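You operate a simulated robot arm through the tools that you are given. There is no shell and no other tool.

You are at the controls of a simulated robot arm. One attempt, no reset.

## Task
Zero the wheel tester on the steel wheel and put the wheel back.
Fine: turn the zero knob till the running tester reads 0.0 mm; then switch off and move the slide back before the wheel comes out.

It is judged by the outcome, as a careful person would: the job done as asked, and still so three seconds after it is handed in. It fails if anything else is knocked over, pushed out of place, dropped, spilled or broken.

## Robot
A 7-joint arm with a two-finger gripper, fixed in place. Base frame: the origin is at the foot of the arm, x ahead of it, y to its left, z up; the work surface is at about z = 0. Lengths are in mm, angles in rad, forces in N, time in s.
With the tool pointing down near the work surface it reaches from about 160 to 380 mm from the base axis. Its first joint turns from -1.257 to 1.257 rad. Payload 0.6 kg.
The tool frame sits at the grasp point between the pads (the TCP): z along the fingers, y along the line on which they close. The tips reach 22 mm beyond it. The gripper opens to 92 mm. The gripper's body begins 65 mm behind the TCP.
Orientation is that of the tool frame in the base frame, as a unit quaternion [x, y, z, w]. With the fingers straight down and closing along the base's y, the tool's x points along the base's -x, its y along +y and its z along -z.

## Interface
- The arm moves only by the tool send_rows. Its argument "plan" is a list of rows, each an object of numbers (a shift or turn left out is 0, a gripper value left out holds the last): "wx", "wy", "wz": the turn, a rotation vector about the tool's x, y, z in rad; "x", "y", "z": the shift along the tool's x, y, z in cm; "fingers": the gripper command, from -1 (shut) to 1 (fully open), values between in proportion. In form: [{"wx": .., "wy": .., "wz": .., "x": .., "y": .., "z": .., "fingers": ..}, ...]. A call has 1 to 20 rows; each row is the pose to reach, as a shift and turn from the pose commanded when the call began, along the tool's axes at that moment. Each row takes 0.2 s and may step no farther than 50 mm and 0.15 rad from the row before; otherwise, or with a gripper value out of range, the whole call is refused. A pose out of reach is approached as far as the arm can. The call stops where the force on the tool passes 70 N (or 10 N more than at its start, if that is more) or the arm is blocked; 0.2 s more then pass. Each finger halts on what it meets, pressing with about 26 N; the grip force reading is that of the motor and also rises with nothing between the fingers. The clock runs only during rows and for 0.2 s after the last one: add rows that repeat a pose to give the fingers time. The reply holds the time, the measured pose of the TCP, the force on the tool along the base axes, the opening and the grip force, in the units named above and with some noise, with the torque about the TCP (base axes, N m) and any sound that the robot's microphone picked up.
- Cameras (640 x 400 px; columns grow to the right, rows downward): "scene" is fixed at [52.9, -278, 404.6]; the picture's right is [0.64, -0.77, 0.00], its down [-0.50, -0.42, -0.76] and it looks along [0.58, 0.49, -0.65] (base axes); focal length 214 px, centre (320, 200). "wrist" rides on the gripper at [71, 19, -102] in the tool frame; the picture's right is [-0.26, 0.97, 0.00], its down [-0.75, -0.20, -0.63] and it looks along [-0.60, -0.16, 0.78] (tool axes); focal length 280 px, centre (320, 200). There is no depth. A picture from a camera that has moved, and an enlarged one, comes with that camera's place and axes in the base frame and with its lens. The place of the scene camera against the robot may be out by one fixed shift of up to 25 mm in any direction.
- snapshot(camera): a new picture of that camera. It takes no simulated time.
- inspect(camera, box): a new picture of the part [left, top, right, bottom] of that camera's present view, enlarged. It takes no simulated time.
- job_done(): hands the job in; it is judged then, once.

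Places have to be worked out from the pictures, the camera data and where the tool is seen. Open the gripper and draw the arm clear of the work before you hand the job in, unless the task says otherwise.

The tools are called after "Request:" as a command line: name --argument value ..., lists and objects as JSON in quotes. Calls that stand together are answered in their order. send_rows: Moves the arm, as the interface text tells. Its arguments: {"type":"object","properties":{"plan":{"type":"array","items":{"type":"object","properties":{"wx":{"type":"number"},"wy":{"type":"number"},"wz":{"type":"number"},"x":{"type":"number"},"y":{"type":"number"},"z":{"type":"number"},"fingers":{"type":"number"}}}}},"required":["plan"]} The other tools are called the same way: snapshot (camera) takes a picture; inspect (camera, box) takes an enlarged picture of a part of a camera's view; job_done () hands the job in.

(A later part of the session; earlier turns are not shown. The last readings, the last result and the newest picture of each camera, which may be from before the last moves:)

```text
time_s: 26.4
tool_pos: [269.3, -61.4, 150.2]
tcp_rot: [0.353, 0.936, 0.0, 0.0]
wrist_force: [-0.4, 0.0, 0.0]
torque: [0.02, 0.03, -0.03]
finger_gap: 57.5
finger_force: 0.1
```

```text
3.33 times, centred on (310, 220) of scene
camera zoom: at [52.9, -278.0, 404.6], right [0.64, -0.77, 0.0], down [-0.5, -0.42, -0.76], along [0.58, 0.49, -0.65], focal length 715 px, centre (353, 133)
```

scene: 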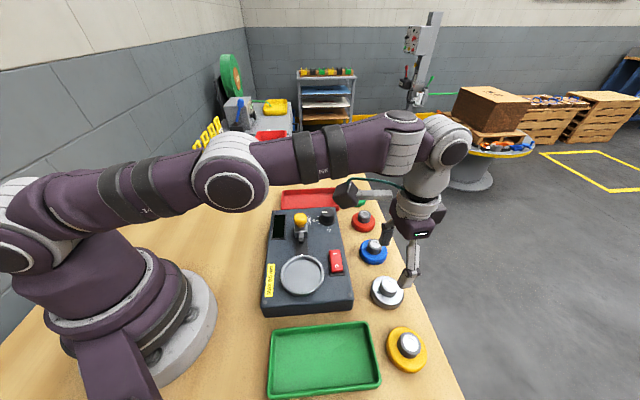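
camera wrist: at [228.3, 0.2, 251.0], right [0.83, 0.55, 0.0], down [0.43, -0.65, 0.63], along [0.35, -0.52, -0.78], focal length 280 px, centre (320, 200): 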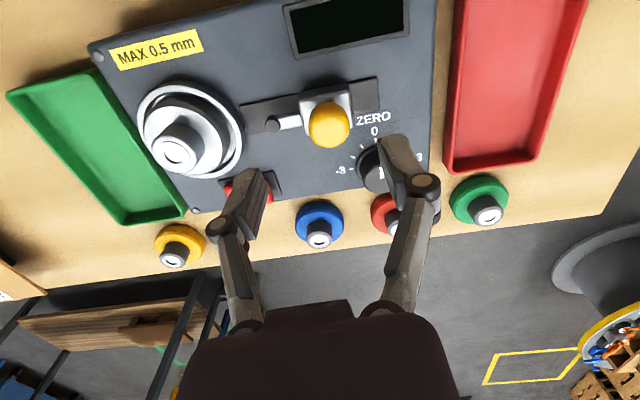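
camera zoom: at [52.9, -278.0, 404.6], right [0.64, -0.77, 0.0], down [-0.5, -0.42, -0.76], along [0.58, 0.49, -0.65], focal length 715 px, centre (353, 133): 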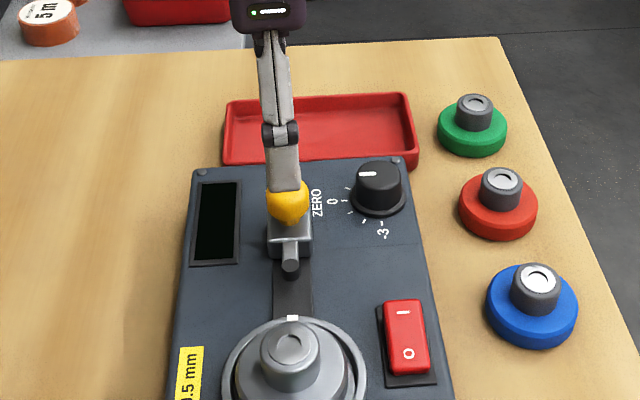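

Request:
inspect --camera "wrist" --box '[130, 60, 450, 210]'

Request:
inspect --camera "wrist" --box '[230, 70, 430, 200]'

```text
2.00 times, centred on (290, 135) of wrist
camera zoom: at [228.3, 0.2, 251.0], right [0.83, 0.55, 0.0], down [0.43, -0.65, 0.63], along [0.35, -0.52, -0.78], focal length 561 px, centre (380, 330)
```

zoom: 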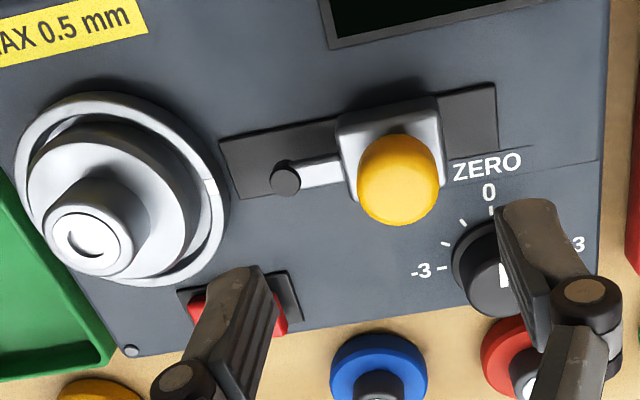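

```text
3.08 times, centred on (330, 135) of wrist
camera zoom: at [228.3, 0.2, 251.0], right [0.83, 0.55, 0.0], down [0.43, -0.65, 0.63], along [0.35, -0.52, -0.78], focal length 863 px, centre (289, 400)
```

zoom: 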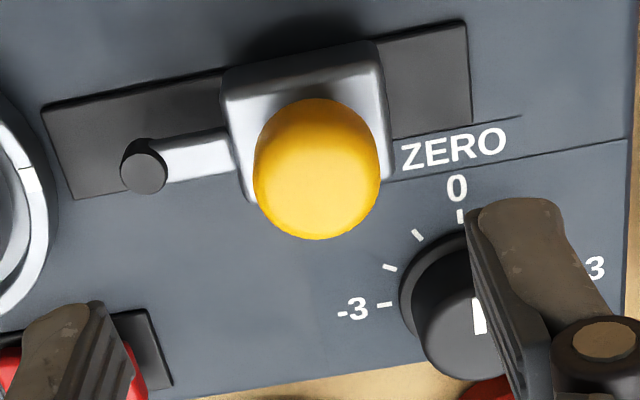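

The rail runs at 45°, with the ball at (273.7,-58.1,83) and the probe roller about 65 mm from the dish centre, so travel to the wheel is about 33 mm. I'll straddle the ball with about 40 mm opening, aligned to 45°.

Request:
send_rows --plan '[{"x": -0.11, "y": 0.51, "z": 0, "wz": 0.064, "fingers": -0.1}, {"x": -0.11, "y": 0.51, "z": 0.5, "wz": 0.064}, {"x": -0.11, "y": 0.51, "z": 1.5, "wz": 0.064}, {"x": -0.11, "y": 0.51, "z": 2.5, "wz": 0.064}, {"x": -0.11, "y": 0.51, "z": 2.5, "wz": 0.064}]'

Request:
snapshot --camera "wrist"

Request:
inspect --camera "scene" --box '[250, 180, 370, 300]'

```text
time_s: 27.6
tool_pos: [273.1, -56.5, 124.4]
tcp_rot: [0.382, 0.924, 0.0, 0.0]
wrist_force: [-0.9, -0.6, -0.3]
torque: [-0.02, -0.01, 0.0]
finger_gap: 41.4
finger_force: 0.1
```

```text
taken
camera wrist: at [236.2, 6.3, 225.7], right [0.87, 0.5, 0.0], down [0.39, -0.68, 0.63], along [0.31, -0.54, -0.78], focal length 280 px, centre (320, 200)
```

wrist: 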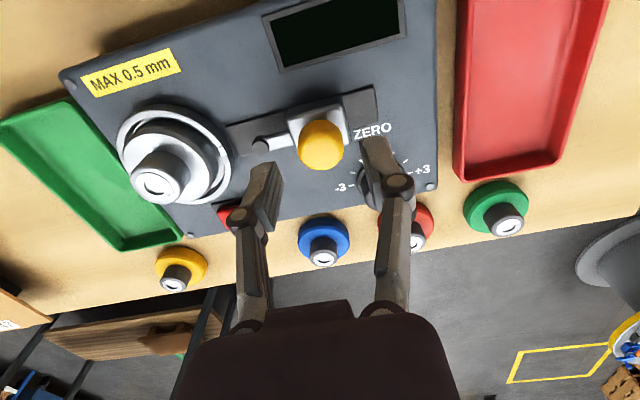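

```text
3.33 times, centred on (310, 240) of scene
camera zoom: at [52.9, -278.0, 404.6], right [0.64, -0.77, 0.0], down [-0.5, -0.42, -0.76], along [0.58, 0.49, -0.65], focal length 715 px, centre (353, 67)
```

zoom: 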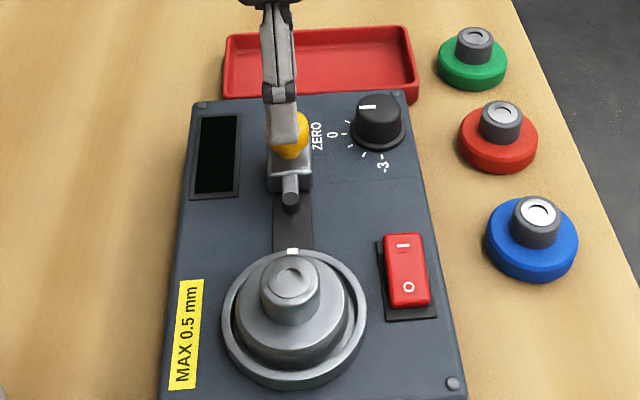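

The ball is exactly on the tool axis. I'll descend so the pads sit either side of the ball's equator with the tips at z about 76.

Request:
send_rows --plan '[{"z": 0.9}, {"z": 1.8}, {"z": 2.6}, {"z": 2.6}]'

Request:
snapshot --camera "wrist"

Request:
inspect --camera "scene" --box '[260, 190, 340, 270]'

```text
time_s: 28.6
tool_pos: [272.7, -58.5, 100.4]
tcp_rot: [0.383, 0.924, 0.001, 0.0]
wrist_force: [-0.7, 0.7, 0.1]
torque: [0.0, 0.03, 0.02]
finger_gap: 41.5
finger_force: 0.1
```

```text
taken
camera wrist: at [235.9, 6.3, 201.4], right [0.87, 0.5, 0.0], down [0.39, -0.68, 0.63], along [0.31, -0.54, -0.78], focal length 280 px, centre (320, 200)
```

wrist: 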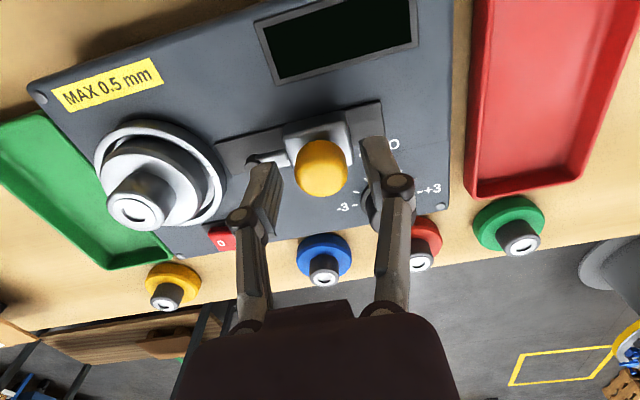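

```text
5.00 times, centred on (300, 230) of scene
camera zoom: at [52.9, -278.0, 404.6], right [0.64, -0.77, 0.0], down [-0.5, -0.42, -0.76], along [0.58, 0.49, -0.65], focal length 1072 px, centre (420, 50)
```

zoom: 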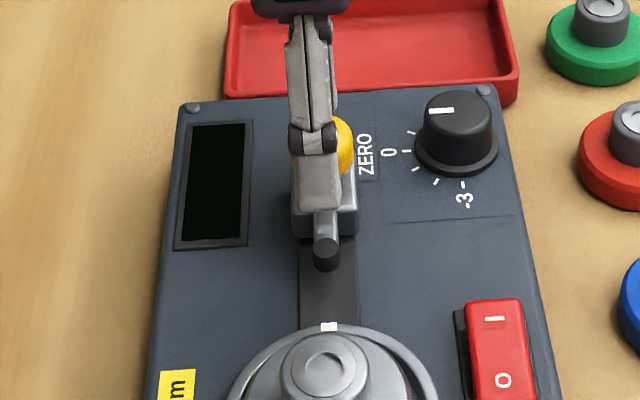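

The ball is centred between the pads, so I'll close gently on it and move the slide 25 mm toward the wheel, leaving several millimetres to go.

Request:
send_rows --plan '[{"z": 0, "fingers": -0.4}, {"z": 0, "fingers": -1}, {"z": 0}, {"z": 0}]'

```text
time_s: 29.6
tool_pos: [273.1, -57.2, 100.5]
tcp_rot: [0.382, 0.924, 0.001, 0.0]
wrist_force: [0.9, 0.0, -0.3]
torque: [-0.02, 0.0, 0.0]
finger_gap: 25.6
finger_force: 28.2
```

Request:
send_rows --plan '[{"y": -0.3}, {"y": -0.8}, {"y": -1.3}, {"y": -1.8}, {"y": -2.3}, {"y": -2.5}, {"y": -2.5}]'

Request:
snapshot --camera "wrist"

Request:
inspect --camera "scene" --box '[260, 210, 350, 300]'

```text
time_s: 31.2
tool_pos: [255.7, -74.4, 100.4]
tcp_rot: [0.381, 0.924, 0.0, -0.001]
wrist_force: [-7.2, 6.2, 0.2]
torque: [0.05, 0.09, 0.0]
finger_gap: 25.2
finger_force: 27.9
```

```text
taken
camera wrist: at [218.8, -11.4, 201.2], right [0.87, 0.5, 0.0], down [0.39, -0.68, 0.62], along [0.31, -0.54, -0.78], focal length 280 px, centre (320, 200)
```

wrist: 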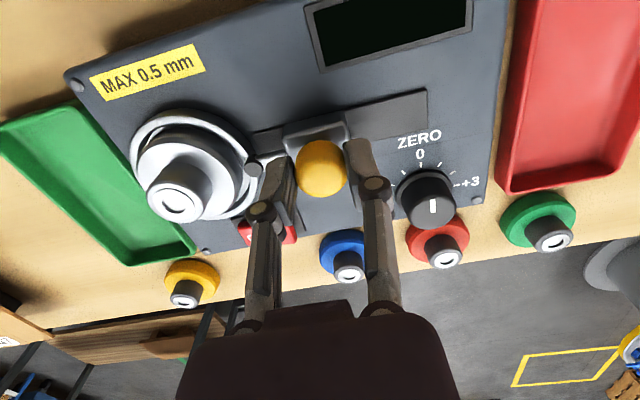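

```text
4.44 times, centred on (305, 255) of scene
camera zoom: at [52.9, -278.0, 404.6], right [0.64, -0.77, 0.0], down [-0.5, -0.42, -0.76], along [0.58, 0.49, -0.65], focal length 953 px, centre (387, -44)
```

zoom: 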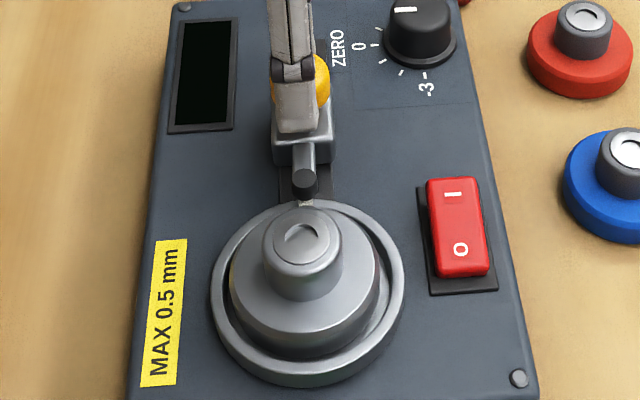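

The slide moves freely (only about 9 N sideways from slight misalignment). I'll zoom in on the gap between the roller and the wheel.

Request:
inspect --camera "wrist" --box '[120, 90, 320, 240]'

Request:
inspect --camera "scene" --box '[280, 230, 330, 280]'

```text
2.67 times, centred on (220, 165) of wrist
camera zoom: at [218.8, -11.4, 201.2], right [0.87, 0.5, 0.0], down [0.39, -0.68, 0.62], along [0.31, -0.54, -0.78], focal length 748 px, centre (587, 293)
```

zoom: 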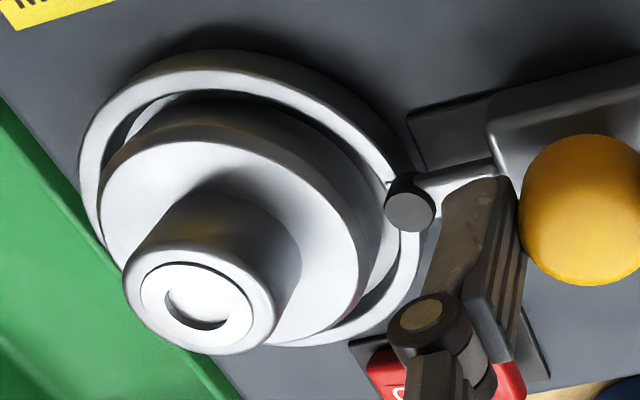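

```text
8.00 times, centred on (305, 255) of scene
camera zoom: at [52.9, -278.0, 404.6], right [0.64, -0.77, 0.0], down [-0.5, -0.42, -0.76], along [0.58, 0.49, -0.65], focal length 1716 px, centre (440, -240)
```

zoom: 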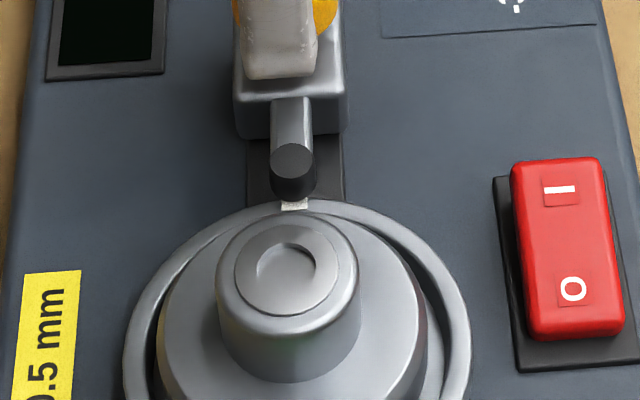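

The gap is still roughly 5–8 mm. I'll advance 3 mm with a small sideways relief and check the force and view.

Request:
send_rows --plan '[{"y": -0.1, "x": 0.03}, {"y": -0.2, "x": 0.03}, {"y": -0.3, "x": 0.03}, {"y": -0.3, "x": 0.03}]'

Request:
inspect --camera "wrist" --box '[160, 100, 300, 220]'

Request:
inspect --camera "scene" --box '[280, 230, 330, 280]'

```text
time_s: 32.2
tool_pos: [254.3, -77.1, 99.9]
tcp_rot: [0.382, 0.924, 0.0, 0.001]
wrist_force: [-11.2, 9.4, 17.7]
torque: [0.24, 0.3, -0.04]
finger_gap: 25.6
finger_force: 27.9
```

```text
3.33 times, centred on (230, 160) of wrist
camera zoom: at [217.0, -13.2, 200.7], right [0.87, 0.5, 0.0], down [0.39, -0.68, 0.63], along [0.31, -0.54, -0.78], focal length 935 px, centre (620, 333)
```

zoom: 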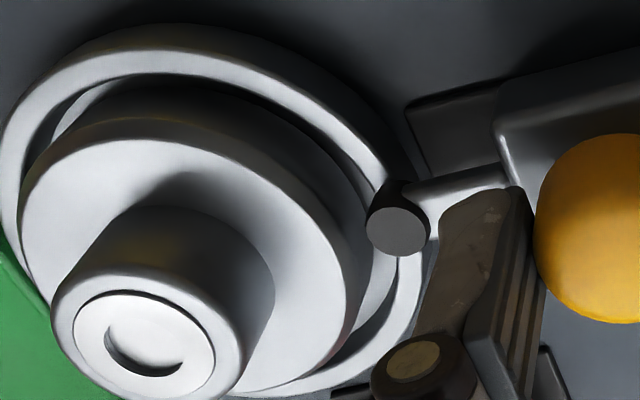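

```text
8.00 times, centred on (305, 255) of scene
camera zoom: at [52.9, -278.0, 404.6], right [0.64, -0.77, 0.0], down [-0.5, -0.42, -0.76], along [0.58, 0.49, -0.65], focal length 1716 px, centre (440, -240)
```

zoom: 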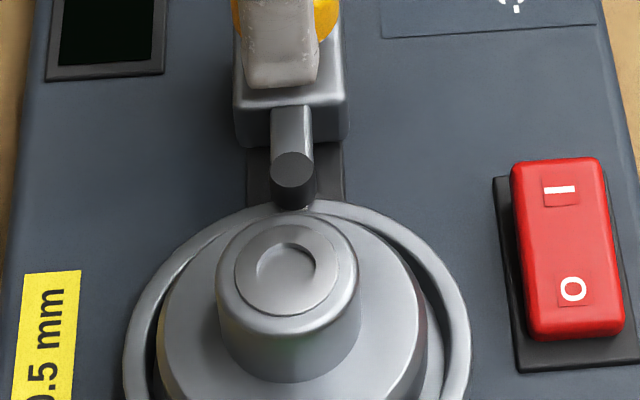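

Gripping the ball builds up side and vertical load, so I'll loosen the fingers to a light straddle and push with the rear finger only.

Request:
send_rows --plan '[{"x": 0, "fingers": -0.3}, {"x": 0, "fingers": -0.3}, {"x": 0, "fingers": -0.3}]'

Request:
inspect --camera "wrist" --box '[160, 80, 400, 230]'

```text
time_s: 33.0
tool_pos: [253.3, -75.9, 99.5]
tcp_rot: [0.382, 0.924, 0.0, -0.001]
wrist_force: [0.0, 0.6, 0.1]
torque: [-0.01, 0.01, 0.0]
finger_gap: 32.3
finger_force: 0.1
```

```text
2.67 times, centred on (280, 155) of wrist
camera zoom: at [217.1, -13.3, 200.6], right [0.87, 0.5, 0.0], down [0.39, -0.68, 0.63], along [0.31, -0.54, -0.78], focal length 748 px, centre (427, 320)
```

zoom: 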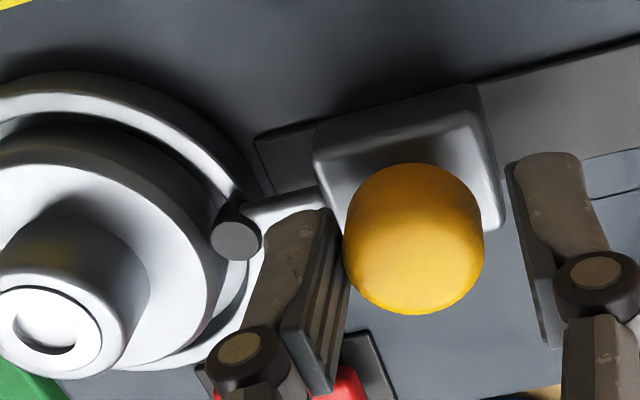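

The fingers now straddle freely with zero force. I'll push on slowly with the rear finger, expecting about 3 mm of free travel and then slide motion.

Request:
send_rows --plan '[{"y": -0.15}, {"y": -0.3}, {"y": -0.4}, {"y": -0.5}, {"y": -0.5}]'

Request:
inspect --camera "wrist" --box '[160, 80, 400, 230]'

Request:
inspect --camera "scene" --box '[280, 230, 330, 280]'

```text
time_s: 34.2
tool_pos: [251.1, -81.7, 99.4]
tcp_rot: [0.382, 0.924, -0.001, 0.0]
wrist_force: [-0.5, -0.7, 1.0]
torque: [0.02, 0.0, 0.0]
finger_gap: 31.9
finger_force: 0.0
```

```text
2.67 times, centred on (280, 155) of wrist
camera zoom: at [213.3, -17.5, 200.8], right [0.87, 0.5, 0.0], down [0.39, -0.68, 0.63], along [0.31, -0.54, -0.78], focal length 748 px, centre (427, 320)
```

zoom: 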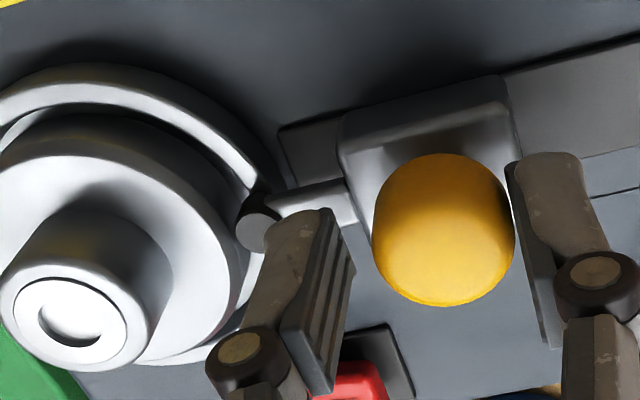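

```text
8.00 times, centred on (305, 255) of scene
camera zoom: at [52.9, -278.0, 404.6], right [0.64, -0.77, 0.0], down [-0.5, -0.42, -0.76], along [0.58, 0.49, -0.65], focal length 1716 px, centre (440, -240)
```

zoom: 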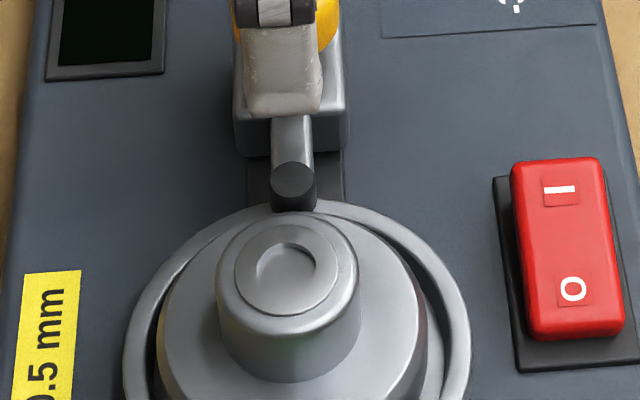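

The rear finger now pushes the slide with little force, and about 3 mm of gap remains. I'll continue in small steps.

Request:
send_rows --plan '[{"y": -0.1}, {"y": -0.2}, {"y": -0.2}]'

Request:
inspect --camera "wrist" --box '[160, 100, 300, 220]'

Request:
inspect --camera "scene" --box '[280, 230, 330, 280]'

```text
time_s: 35.0
tool_pos: [248.9, -81.7, 98.8]
tcp_rot: [0.382, 0.924, -0.001, 0.001]
wrist_force: [3.0, 1.6, -0.3]
torque: [0.03, -0.07, -0.03]
finger_gap: 34.8
finger_force: 1.7
```

```text
3.33 times, centred on (230, 160) of wrist
camera zoom: at [211.7, -18.5, 201.1], right [0.87, 0.5, 0.0], down [0.39, -0.68, 0.63], along [0.31, -0.54, -0.78], focal length 935 px, centre (620, 333)
```

zoom: 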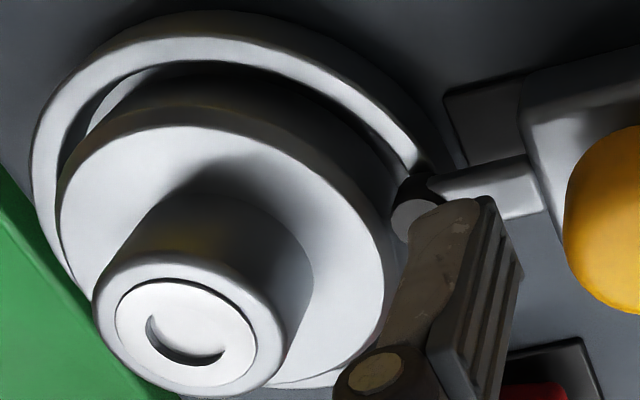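

```text
8.00 times, centred on (305, 255) of scene
camera zoom: at [52.9, -278.0, 404.6], right [0.64, -0.77, 0.0], down [-0.5, -0.42, -0.76], along [0.58, 0.49, -0.65], focal length 1716 px, centre (440, -240)
```

zoom: 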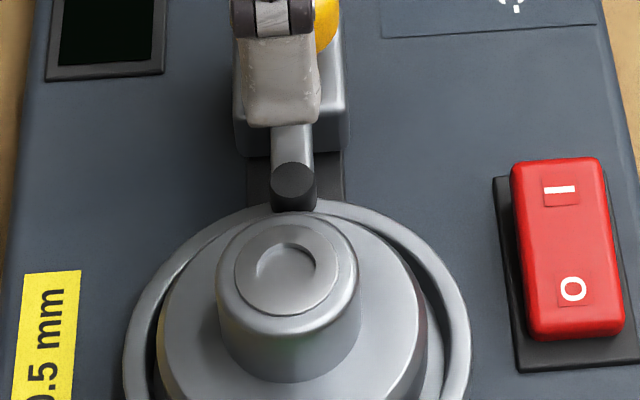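

The slide stopped moving and the finger is yielding at about 3 N, so the roller may already be on the wheel. I'll look closely at the contact.

Request:
inspect --camera "wrist" --box '[225, 120, 275, 170]'

Request:
inspect --camera "scene" --box '[290, 240, 320, 265]'

```text
8.00 times, centred on (250, 145) of wrist
camera zoom: at [211.7, -18.5, 201.1], right [0.87, 0.5, 0.0], down [0.39, -0.68, 0.63], along [0.31, -0.54, -0.78], focal length 2243 px, centre (880, 640)
```

zoom: 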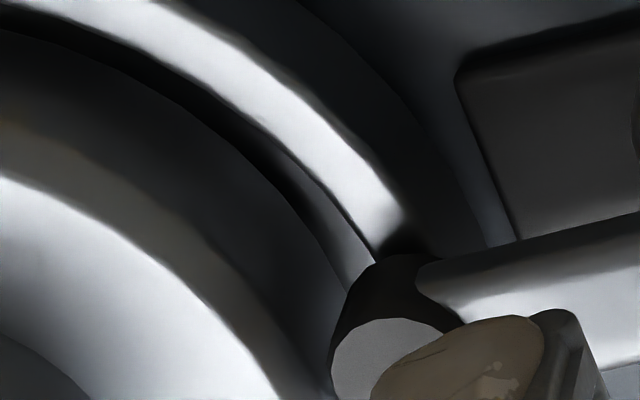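

```text
16.00 times, centred on (305, 252) of scene
camera zoom: at [52.9, -278.0, 404.6], right [0.64, -0.77, 0.0], down [-0.5, -0.42, -0.76], along [0.58, 0.49, -0.65], focal length 3432 px, centre (560, -640)
```

zoom: 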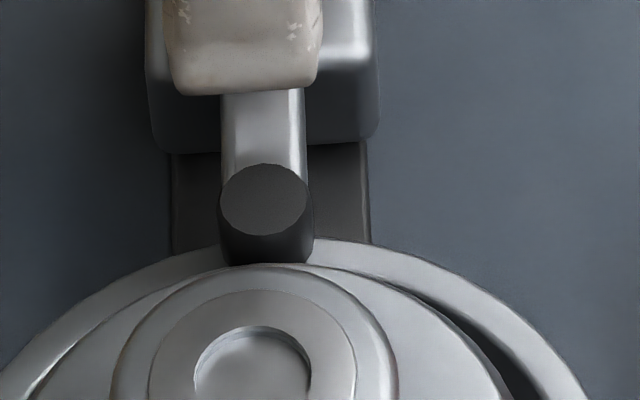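

Both views suggest about 3 mm is still open, so the resistance may only be friction against the compliant finger. I'll close on the ball again and check the force and whether the slide moves.

Request:
send_rows --plan '[{"y": 0, "fingers": -0.35}, {"y": 0, "fingers": -0.45}, {"y": 0, "fingers": -1}, {"y": 0}, {"y": 0}]'

Request:
inspect --camera "scene" --box '[280, 230, 330, 280]'

Request:
inspect --camera "wrist" --box '[160, 100, 300, 220]'

```text
time_s: 36.2
tool_pos: [251.7, -80.0, 100.6]
tcp_rot: [0.377, 0.926, 0.003, 0.003]
wrist_force: [43.6, 36.4, 7.3]
torque: [0.43, -1.22, 0.01]
finger_gap: 26.4
finger_force: 28.4
```

```text
8.00 times, centred on (305, 255) of scene
camera zoom: at [52.9, -278.0, 404.6], right [0.64, -0.77, 0.0], down [-0.5, -0.42, -0.76], along [0.58, 0.49, -0.65], focal length 1716 px, centre (440, -240)
```

zoom: 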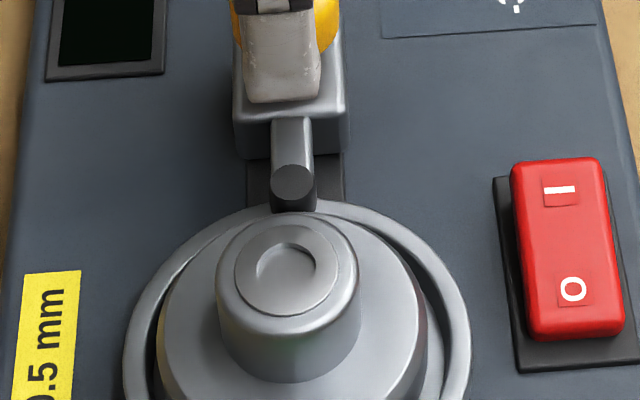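

```text
3.33 times, centred on (230, 160) of wrist
camera zoom: at [212.4, -17.2, 201.5], right [0.86, 0.51, 0.01], down [0.39, -0.68, 0.63], along [0.32, -0.54, -0.78], focal length 935 px, centre (620, 333)
```

zoom: 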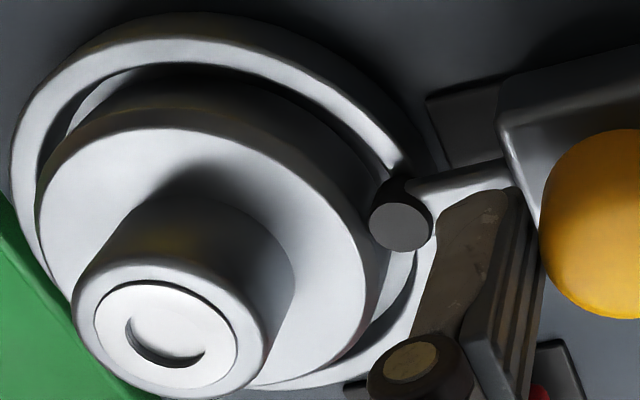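

The slide is now hard against its forward stop: 57 N of reaction and no movement of the wheel, so it is fully in. I'll back off the command to relieve the load, then open the fingers.

Request:
send_rows --plan '[{"y": 0.1}, {"y": 0.2}, {"y": 0.25}, {"y": 0.25}]'

```text
time_s: 37.2
tool_pos: [251.7, -79.2, 100.6]
tcp_rot: [0.382, 0.924, 0.0, 0.001]
wrist_force: [37.5, 15.6, -7.4]
torque: [0.36, -0.56, -0.06]
finger_gap: 25.6
finger_force: 28.0
```

Request:
send_rows --plan '[{"y": 0.1, "x": -0.03}, {"y": 0.15, "x": -0.03}, {"y": 0.15, "x": -0.03}]'

```text
time_s: 38.0
tool_pos: [251.6, -78.6, 100.9]
tcp_rot: [0.382, 0.924, 0.0, 0.0]
wrist_force: [19.9, 12.3, 7.0]
torque: [0.21, -0.36, 0.01]
finger_gap: 25.5
finger_force: 28.3
```

The load is coming down (22 N) and the slide is still at its stop. I'll open the fingers to release the ball and look at where the slide rests.

Request:
send_rows --plan '[{"y": 0, "fingers": -0.4}, {"y": 0, "fingers": -0.1}, {"y": 0}, {"y": 0}]'

Request:
inspect --camera "scene" --box '[280, 230, 330, 280]'

Request:
inspect --camera "wrist" --box '[160, 80, 400, 230]'

```text
time_s: 39.0
tool_pos: [251.0, -79.1, 100.8]
tcp_rot: [0.381, 0.925, 0.0, 0.001]
wrist_force: [0.7, -0.7, 0.5]
torque: [-0.02, -0.02, 0.02]
finger_gap: 41.3
finger_force: 0.1
```

```text
8.00 times, centred on (305, 255) of scene
camera zoom: at [52.9, -278.0, 404.6], right [0.64, -0.77, 0.0], down [-0.5, -0.42, -0.76], along [0.58, 0.49, -0.65], focal length 1716 px, centre (440, -240)
```

zoom: 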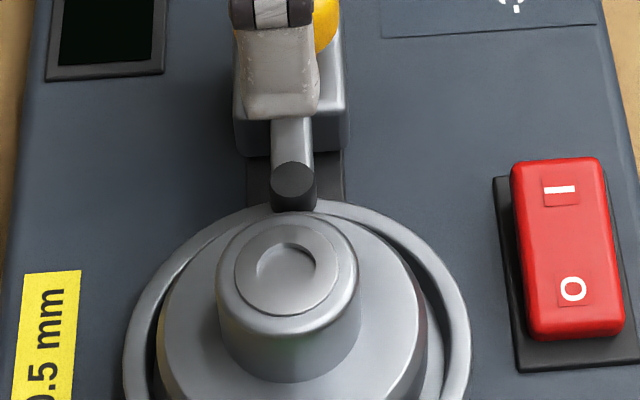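

```text
2.67 times, centred on (280, 155) of wrist
camera zoom: at [214.7, -15.3, 201.8], right [0.87, 0.5, 0.0], down [0.39, -0.68, 0.63], along [0.31, -0.54, -0.78], focal length 748 px, centre (427, 320)
```

zoom: 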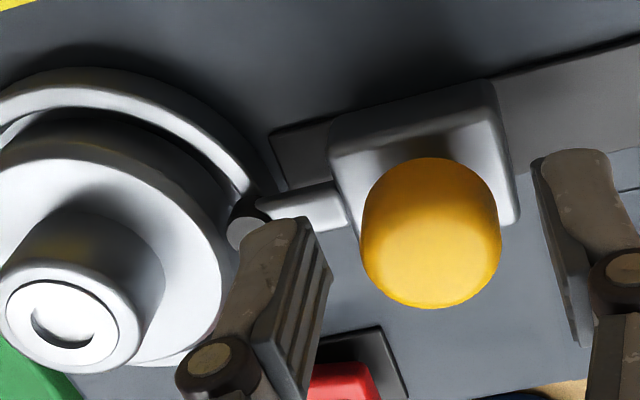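

The slide stays at its forward stop with the ball released. I'll lift clear, close the fingers and move over the "I" end of the rocker switch near (266,-153,61).

Request:
send_rows --plan '[{"z": -1.5}, {"z": -3.0}, {"z": -4.5, "fingers": -1}, {"z": -4.5, "x": -1.5, "y": -0.5}, {"z": -4.5, "x": -3.5, "y": -1.5}, {"z": -4.5, "x": -5.5, "y": -3}, {"z": -4.0, "x": -6.5, "y": -3.7}, {"z": -3.0, "x": -6.5, "y": -3.7}, {"z": -3.0, "x": -6.5, "y": -3.7}]'

Request:
snapshot --camera "wrist"

Request:
inspect --camera "scene" --box '[260, 190, 380, 310]'

```text
time_s: 41.0
tool_pos: [271.1, -152.0, 130.5]
tcp_rot: [0.382, 0.924, 0.0, 0.0]
wrist_force: [0.4, 0.1, 0.2]
torque: [0.0, 0.01, 0.01]
finger_gap: 0.1
finger_force: 25.7
```

```text
taken
camera wrist: at [234.6, -88.5, 231.3], right [0.87, 0.5, 0.0], down [0.39, -0.68, 0.63], along [0.31, -0.54, -0.78], focal length 280 px, centre (320, 200)
```

wrist: 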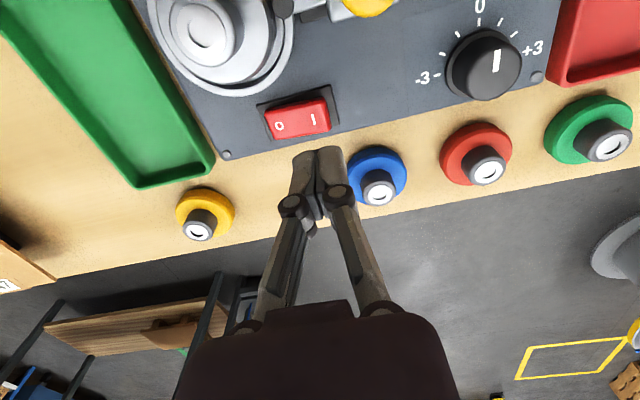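

```text
3.33 times, centred on (320, 250) of scene
camera zoom: at [52.9, -278.0, 404.6], right [0.64, -0.77, 0.0], down [-0.5, -0.42, -0.76], along [0.58, 0.49, -0.65], focal length 715 px, centre (320, 33)
```

zoom: 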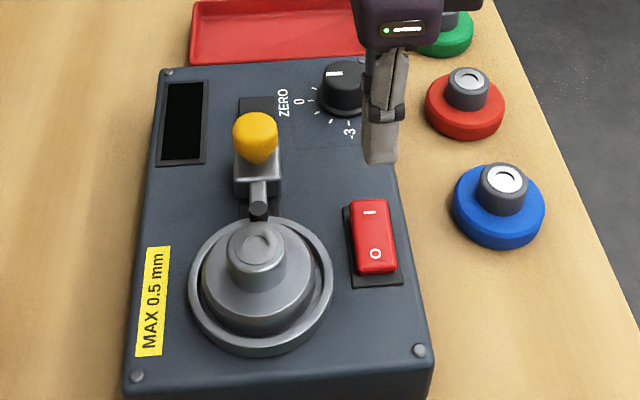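

Request:
inspect --camera "wrist" --box '[240, 70, 360, 150]'

Request:
inspect --camera "wrist" --box '[400, 0, 560, 110]'

```text
5.00 times, centred on (300, 110) of wrist
camera zoom: at [234.6, -88.5, 231.3], right [0.87, 0.5, 0.0], down [0.39, -0.68, 0.63], along [0.31, -0.54, -0.78], focal length 1402 px, centre (420, 650)
```

zoom: 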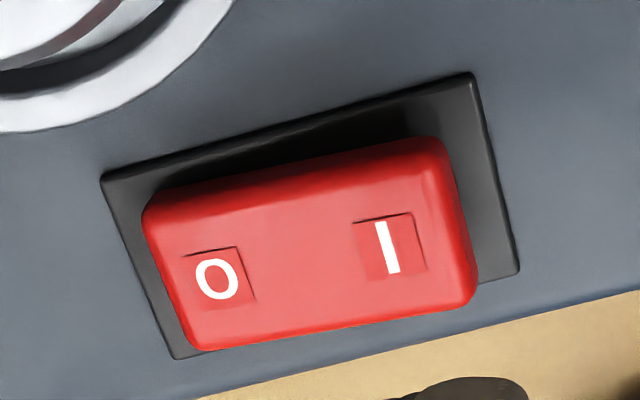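

```text
3.64 times, centred on (480, 55) of wrist
camera zoom: at [234.6, -88.5, 231.3], right [0.87, 0.5, 0.0], down [0.39, -0.68, 0.63], along [0.31, -0.54, -0.78], focal length 1020 px, centre (-262, 727)
```

zoom: 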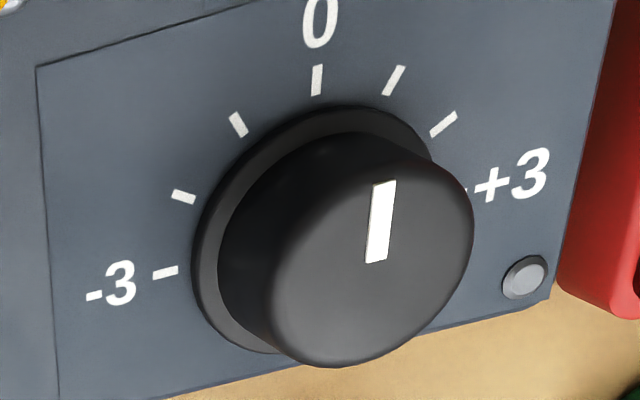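

The "I" mark is at (266.6,-152.0,61), and the rocker is currently pressed on the O side (off). I'll centre the closed fingertips just outboard of the I mark and descend to just above it.

Request:
send_rows --plan '[{"x": 0.325, "y": -0.03, "z": 0}, {"x": 0.325, "y": -0.03, "z": 1.2}, {"x": 0.325, "y": -0.03, "z": 2.4}, {"x": 0.325, "y": -0.03, "z": 3.4}, {"x": 0.325, "y": -0.03, "z": 4.2}, {"x": 0.325, "y": -0.03, "z": 4.2}]'

Request:
inspect --camera "wrist" --box '[220, 70, 400, 220]'

Request:
inspect --camera "scene" --box '[310, 220, 370, 280]'

```text
time_s: 42.4
tool_pos: [269.6, -149.3, 89.4]
tcp_rot: [0.382, 0.924, 0.0, 0.001]
wrist_force: [-0.2, 0.3, 0.5]
torque: [0.02, -0.02, -0.01]
finger_gap: 0.1
finger_force: 25.8
```

```text
2.67 times, centred on (310, 145) of wrist
camera zoom: at [233.3, -85.5, 190.4], right [0.87, 0.5, 0.0], down [0.39, -0.68, 0.63], along [0.31, -0.54, -0.78], focal length 748 px, centre (347, 347)
```

zoom: 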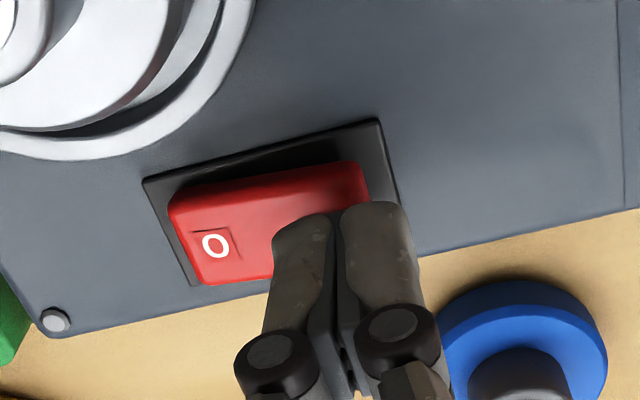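

```text
6.67 times, centred on (340, 250) of scene
camera zoom: at [52.9, -278.0, 404.6], right [0.64, -0.77, 0.0], down [-0.5, -0.42, -0.76], along [0.58, 0.49, -0.65], focal length 1430 px, centre (187, -133)
```

zoom: 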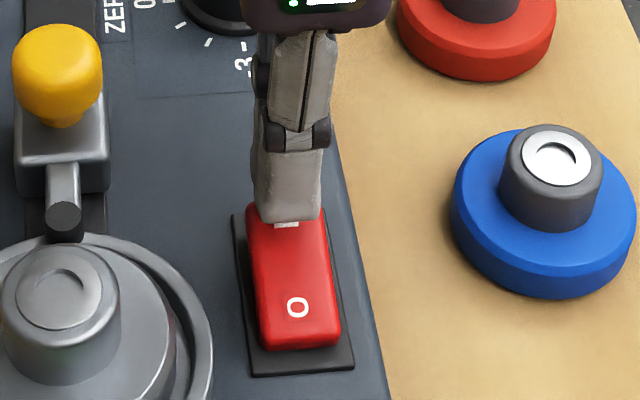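

The tips are over the I half of the rocker. I'll press down in small steps while watching force and sound.

Request:
send_rows --plan '[{"z": 0.2}, {"z": 0.4}, {"z": 0.5}]'

```text
time_s: 43.2
tool_pos: [269.9, -149.3, 85.3]
tcp_rot: [0.382, 0.924, 0.0, 0.0]
wrist_force: [-1.0, 0.5, 0.6]
torque: [0.04, 0.02, -0.05]
finger_gap: 0.0
finger_force: 26.2
```

Request:
send_rows --plan '[{"z": 0.1}, {"z": 0.2}, {"z": 0.3}, {"z": 0.3}]'

Request:
inspect --camera "scene" --box '[310, 220, 370, 280]'

```text
time_s: 44.2
tool_pos: [269.9, -149.5, 80.8]
tcp_rot: [0.381, 0.925, 0.0, 0.001]
wrist_force: [5.9, 5.2, 2.0]
torque: [0.12, -0.14, -0.05]
finger_gap: 0.0
finger_force: 26.1
```

```text
6.67 times, centred on (340, 250) of scene
camera zoom: at [52.9, -278.0, 404.6], right [0.64, -0.77, 0.0], down [-0.5, -0.42, -0.76], along [0.58, 0.49, -0.65], focal length 1430 px, centre (187, -133)
```

zoom: 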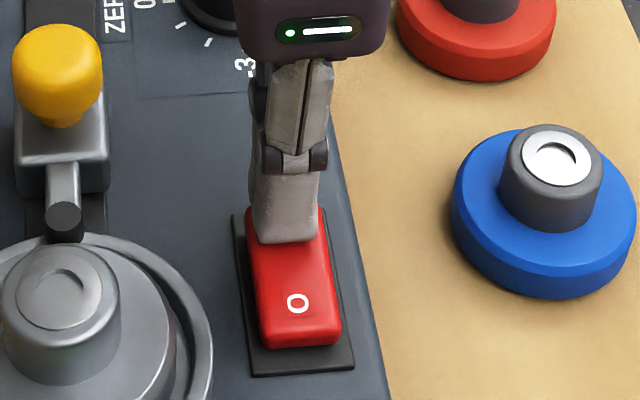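

Contact is starting. I'll keep pressing in steps.

Request:
send_rows --plan '[{"z": 0.1}, {"z": 0.2}, {"z": 0.2}]'

Request:
inspect --camera "scene" --box '[310, 220, 370, 280]'

```text
time_s: 45.0
tool_pos: [268.1, -147.7, 78.4]
tcp_rot: [0.382, 0.924, 0.0, 0.0]
wrist_force: [-0.2, -0.4, 0.1]
torque: [-0.01, 0.0, 0.03]
finger_gap: 0.0
finger_force: 25.9
```

```text
6.67 times, centred on (340, 250) of scene
camera zoom: at [52.9, -278.0, 404.6], right [0.64, -0.77, 0.0], down [-0.5, -0.42, -0.76], along [0.58, 0.49, -0.65], focal length 1430 px, centre (187, -133)
```

zoom: 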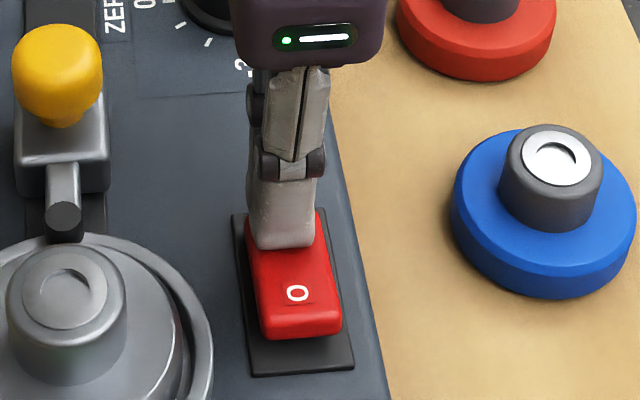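

The rocker flipped to I and the force dropped to zero. I'll lift off the switch and look at the display and the wheel.

Request:
send_rows --plan '[{"z": -1.0}, {"z": -2.5}, {"z": -4.0}, {"z": -5.0}]'

Request:
inspect --camera "scene" --box '[260, 195, 360, 295]'

Request:
inspect --camera "scene" --box '[265, 205, 295, 250]'

```text
time_s: 46.0
tool_pos: [269.9, -148.9, 127.3]
tcp_rot: [0.382, 0.924, 0.001, 0.0]
wrist_force: [0.7, -0.2, 0.7]
torque: [0.01, -0.03, -0.03]
finger_gap: 0.0
finger_force: 25.7
```

```text
4.00 times, centred on (310, 245) of scene
camera zoom: at [52.9, -278.0, 404.6], right [0.64, -0.77, 0.0], down [-0.5, -0.42, -0.76], along [0.58, 0.49, -0.65], focal length 858 px, centre (360, 20)
```

zoom: 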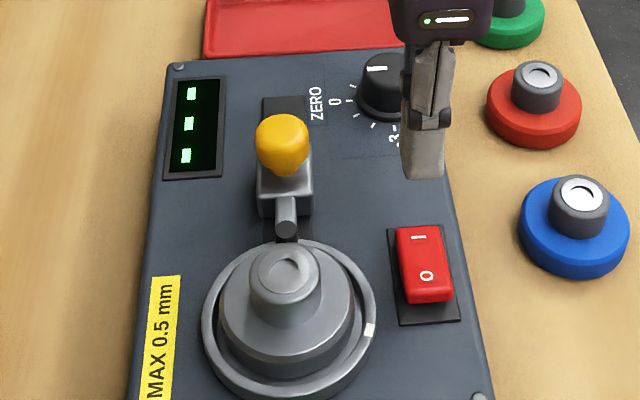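

```text
8.89 times, centred on (280, 228) of scene
camera zoom: at [52.9, -278.0, 404.6], right [0.64, -0.77, 0.0], down [-0.5, -0.42, -0.76], along [0.58, 0.49, -0.65], focal length 1906 px, centre (676, -44)
```

zoom: 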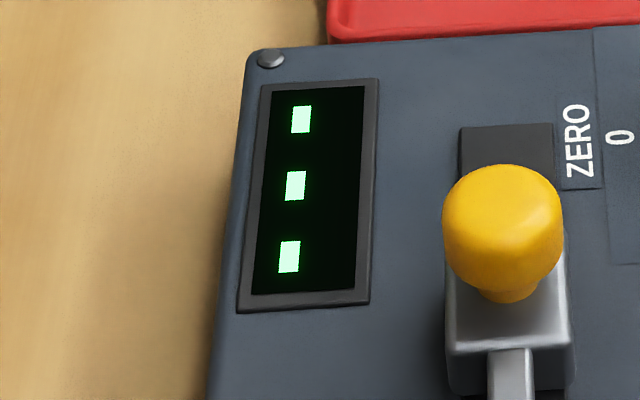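

The tester is running (the dish mark has moved) and the display shows three dashes. I'll wait a few seconds, since it may need a full revolution before it reads.

Request:
send_rows --plan '[{"z": 0}, {"z": 0}, {"z": 0}, {"z": 0}, {"z": 0}, {"z": 0}, {"z": 0}, {"z": 0}]'

Request:
inspect --camera "scene" --box '[260, 195, 360, 295]'

```text
time_s: 47.8
tool_pos: [268.9, -147.9, 127.0]
tcp_rot: [0.382, 0.924, 0.0, 0.0]
wrist_force: [-0.8, 0.5, 0.1]
torque: [0.0, 0.02, 0.02]
finger_gap: 0.0
finger_force: 26.1
```

```text
4.00 times, centred on (310, 245) of scene
camera zoom: at [52.9, -278.0, 404.6], right [0.64, -0.77, 0.0], down [-0.5, -0.42, -0.76], along [0.58, 0.49, -0.65], focal length 858 px, centre (360, 20)
```

zoom: 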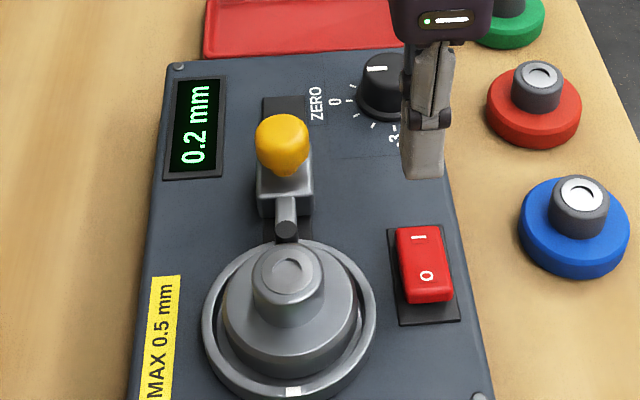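

It now reads 0.2 mm. I'll zoom in to check for a sign and whether the reading is stable.

Request:
inspect --camera "scene" --box '[265, 205, 295, 250]'

Request:
send_rows --plan '[{"z": 0}, {"z": 0}, {"z": 0}, {"z": 0}, {"z": 0}, {"z": 0}, {"z": 0}, {"z": 0}]'

Request:
inspect --camera "scene" --box '[260, 195, 360, 295]'

Request:
inspect --camera "wrist" --box '[400, 0, 560, 110]'

```text
8.89 times, centred on (280, 228) of scene
camera zoom: at [52.9, -278.0, 404.6], right [0.64, -0.77, 0.0], down [-0.5, -0.42, -0.76], along [0.58, 0.49, -0.65], focal length 1906 px, centre (676, -44)
```

zoom: 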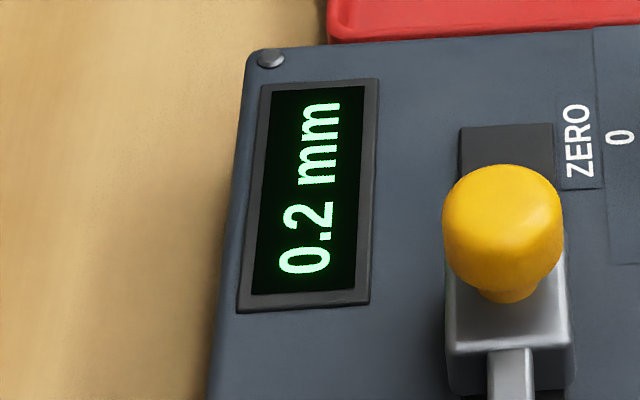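

```text
time_s: 49.6
tool_pos: [270.7, -148.1, 127.7]
tcp_rot: [0.382, 0.924, -0.001, 0.0]
wrist_force: [-0.5, 0.1, -0.1]
torque: [-0.01, 0.02, 0.03]
finger_gap: 0.0
finger_force: 26.0
```

```text
4.00 times, centred on (310, 245) of scene
camera zoom: at [52.9, -278.0, 404.6], right [0.64, -0.77, 0.0], down [-0.5, -0.42, -0.76], along [0.58, 0.49, -0.65], focal length 858 px, centre (360, 20)
```

zoom: 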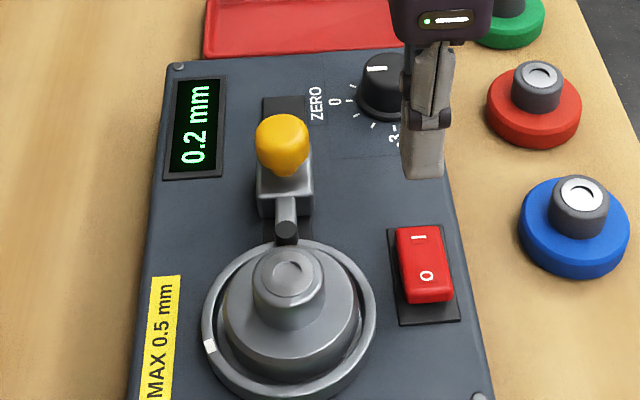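

```text
3.64 times, centred on (480, 55) of wrist
camera zoom: at [233.0, -84.7, 228.2], right [0.87, 0.5, 0.0], down [0.39, -0.68, 0.63], along [0.31, -0.54, -0.78], focal length 1020 px, centre (-262, 727)
```

zoom: 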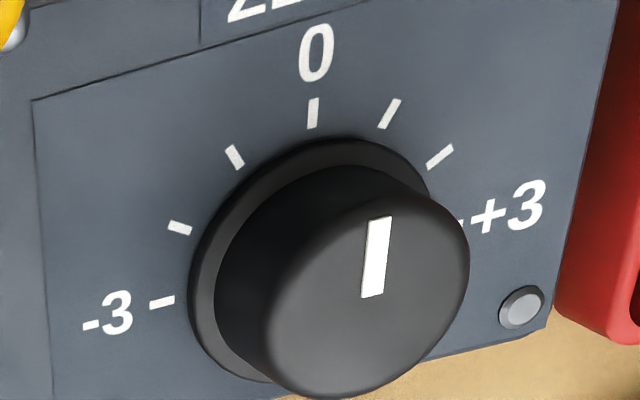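

The reading is stable at +0.2 mm with the pointer just to the + side of 0, so the knob needs about 6° counter-clockwise (toward −). I'll move above the knob at about (339,-77) with the fingers opened to 50 mm.

Request:
send_rows --plan '[{"x": 0.04, "y": 2, "z": 0, "fingers": 0.09}, {"x": 0.08, "y": 4, "z": 0}, {"x": 0.12, "y": 6, "z": 0.2}, {"x": 0.16, "y": 8, "z": 0.6}, {"x": 0.18, "y": 9.96, "z": 1.2}, {"x": 0.18, "y": 9.96, "z": 1.2}, {"x": 0.18, "y": 9.96, "z": 1.2}]'

Request:
snapshot --camera "wrist"

Request:
snapshot --camera "scene"

```text
time_s: 51.2
tool_pos: [339.3, -79.5, 117.4]
tcp_rot: [0.382, 0.924, 0.0, 0.0]
wrist_force: [-0.3, -0.1, -0.3]
torque: [0.01, 0.01, 0.02]
finger_gap: 49.9
finger_force: 0.0
```

```text
taken
camera wrist: at [301.2, -15.3, 217.4], right [0.87, 0.5, 0.0], down [0.39, -0.68, 0.63], along [0.31, -0.54, -0.78], focal length 280 px, centre (320, 200)
```

wrist: 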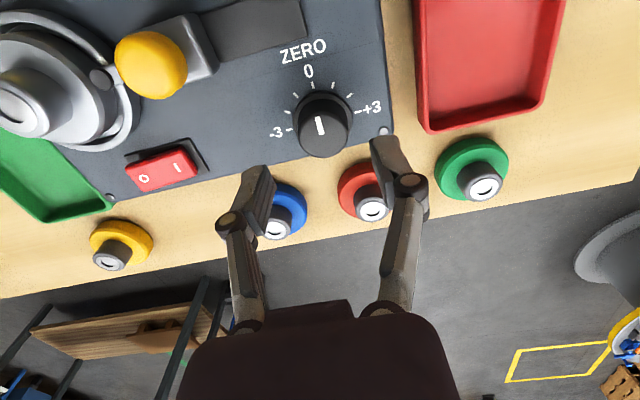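

```text
taken
```

scene: 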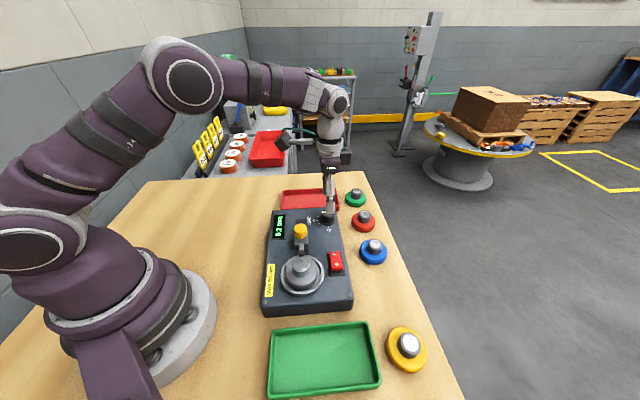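

Request:
inspect --camera "wrist" --box '[260, 60, 400, 180]'

Request:
inspect --camera "scene" --box '[265, 185, 355, 275]'

```text
3.33 times, centred on (330, 120) of wrist
camera zoom: at [301.2, -15.3, 217.4], right [0.87, 0.5, 0.0], down [0.39, -0.68, 0.63], along [0.31, -0.54, -0.78], focal length 935 px, centre (287, 467)
```

zoom: 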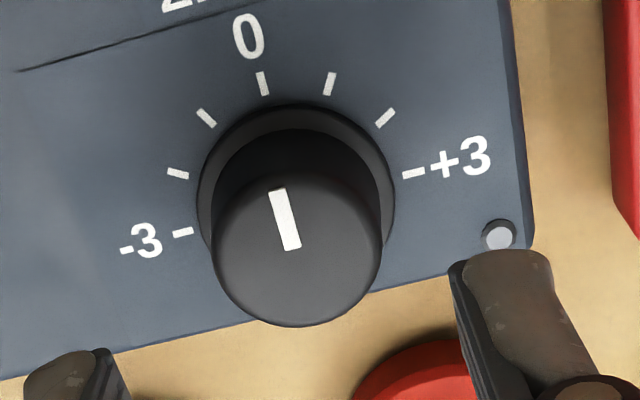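

```text
4.44 times, centred on (310, 230) of scene
camera zoom: at [52.9, -278.0, 404.6], right [0.64, -0.77, 0.0], down [-0.5, -0.42, -0.76], along [0.58, 0.49, -0.65], focal length 953 px, centre (364, 67)
```

zoom: 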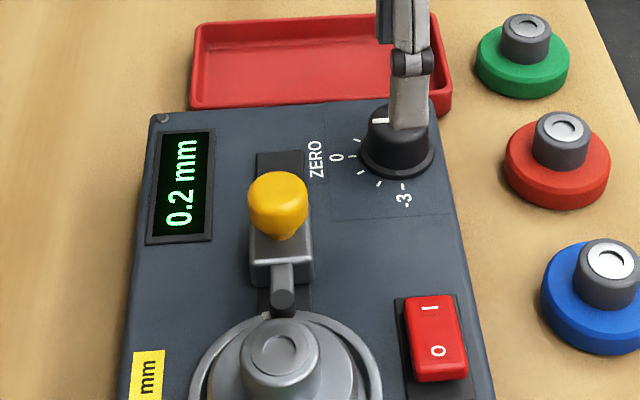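

The display is readable from the scene camera in this pose. The knob is 30 mm in diameter and 1.8 mm toward +tool y, so I'll correct that and descend until the tips straddle it.

Request:
send_rows --plan '[{"x": -0.04, "y": 0.17, "z": 0.5}, {"x": -0.04, "y": 0.17, "z": 1.5}, {"x": -0.04, "y": 0.17, "z": 2.5}, {"x": -0.04, "y": 0.17, "z": 3.2}, {"x": -0.04, "y": 0.17, "z": 3.7}, {"x": -0.04, "y": 0.17, "z": 3.7}]'

Request:
snapshot --camera "wrist"

Request:
inspect --camera "scene" --box '[265, 185, 355, 275]'

```text
time_s: 52.6
tool_pos: [339.8, -77.8, 79.1]
tcp_rot: [0.382, 0.924, 0.0, 0.001]
wrist_force: [0.5, -1.5, -0.1]
torque: [-0.01, 0.02, -0.01]
finger_gap: 49.7
finger_force: 0.1
```

```text
taken
camera wrist: at [302.8, -13.2, 180.2], right [0.87, 0.5, 0.0], down [0.39, -0.68, 0.63], along [0.31, -0.54, -0.78], focal length 280 px, centre (320, 200)
```

wrist: 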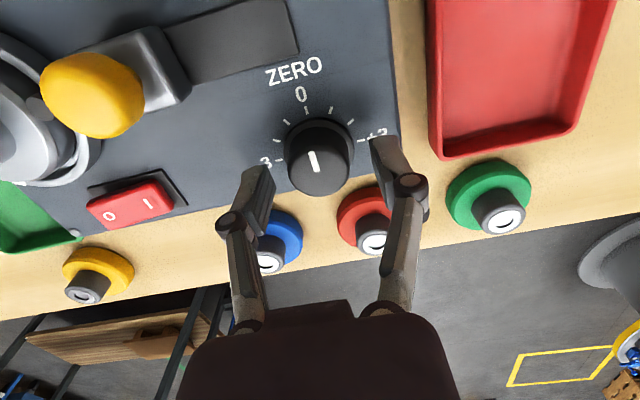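

```text
4.44 times, centred on (310, 230) of scene
camera zoom: at [52.9, -278.0, 404.6], right [0.64, -0.77, 0.0], down [-0.5, -0.42, -0.76], along [0.58, 0.49, -0.65], focal length 953 px, centre (364, 67)
```

zoom: 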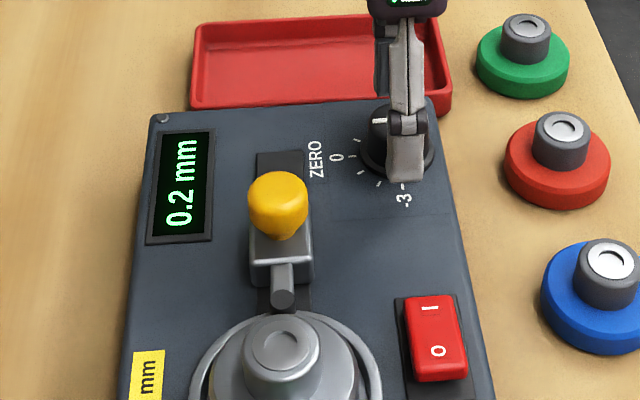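

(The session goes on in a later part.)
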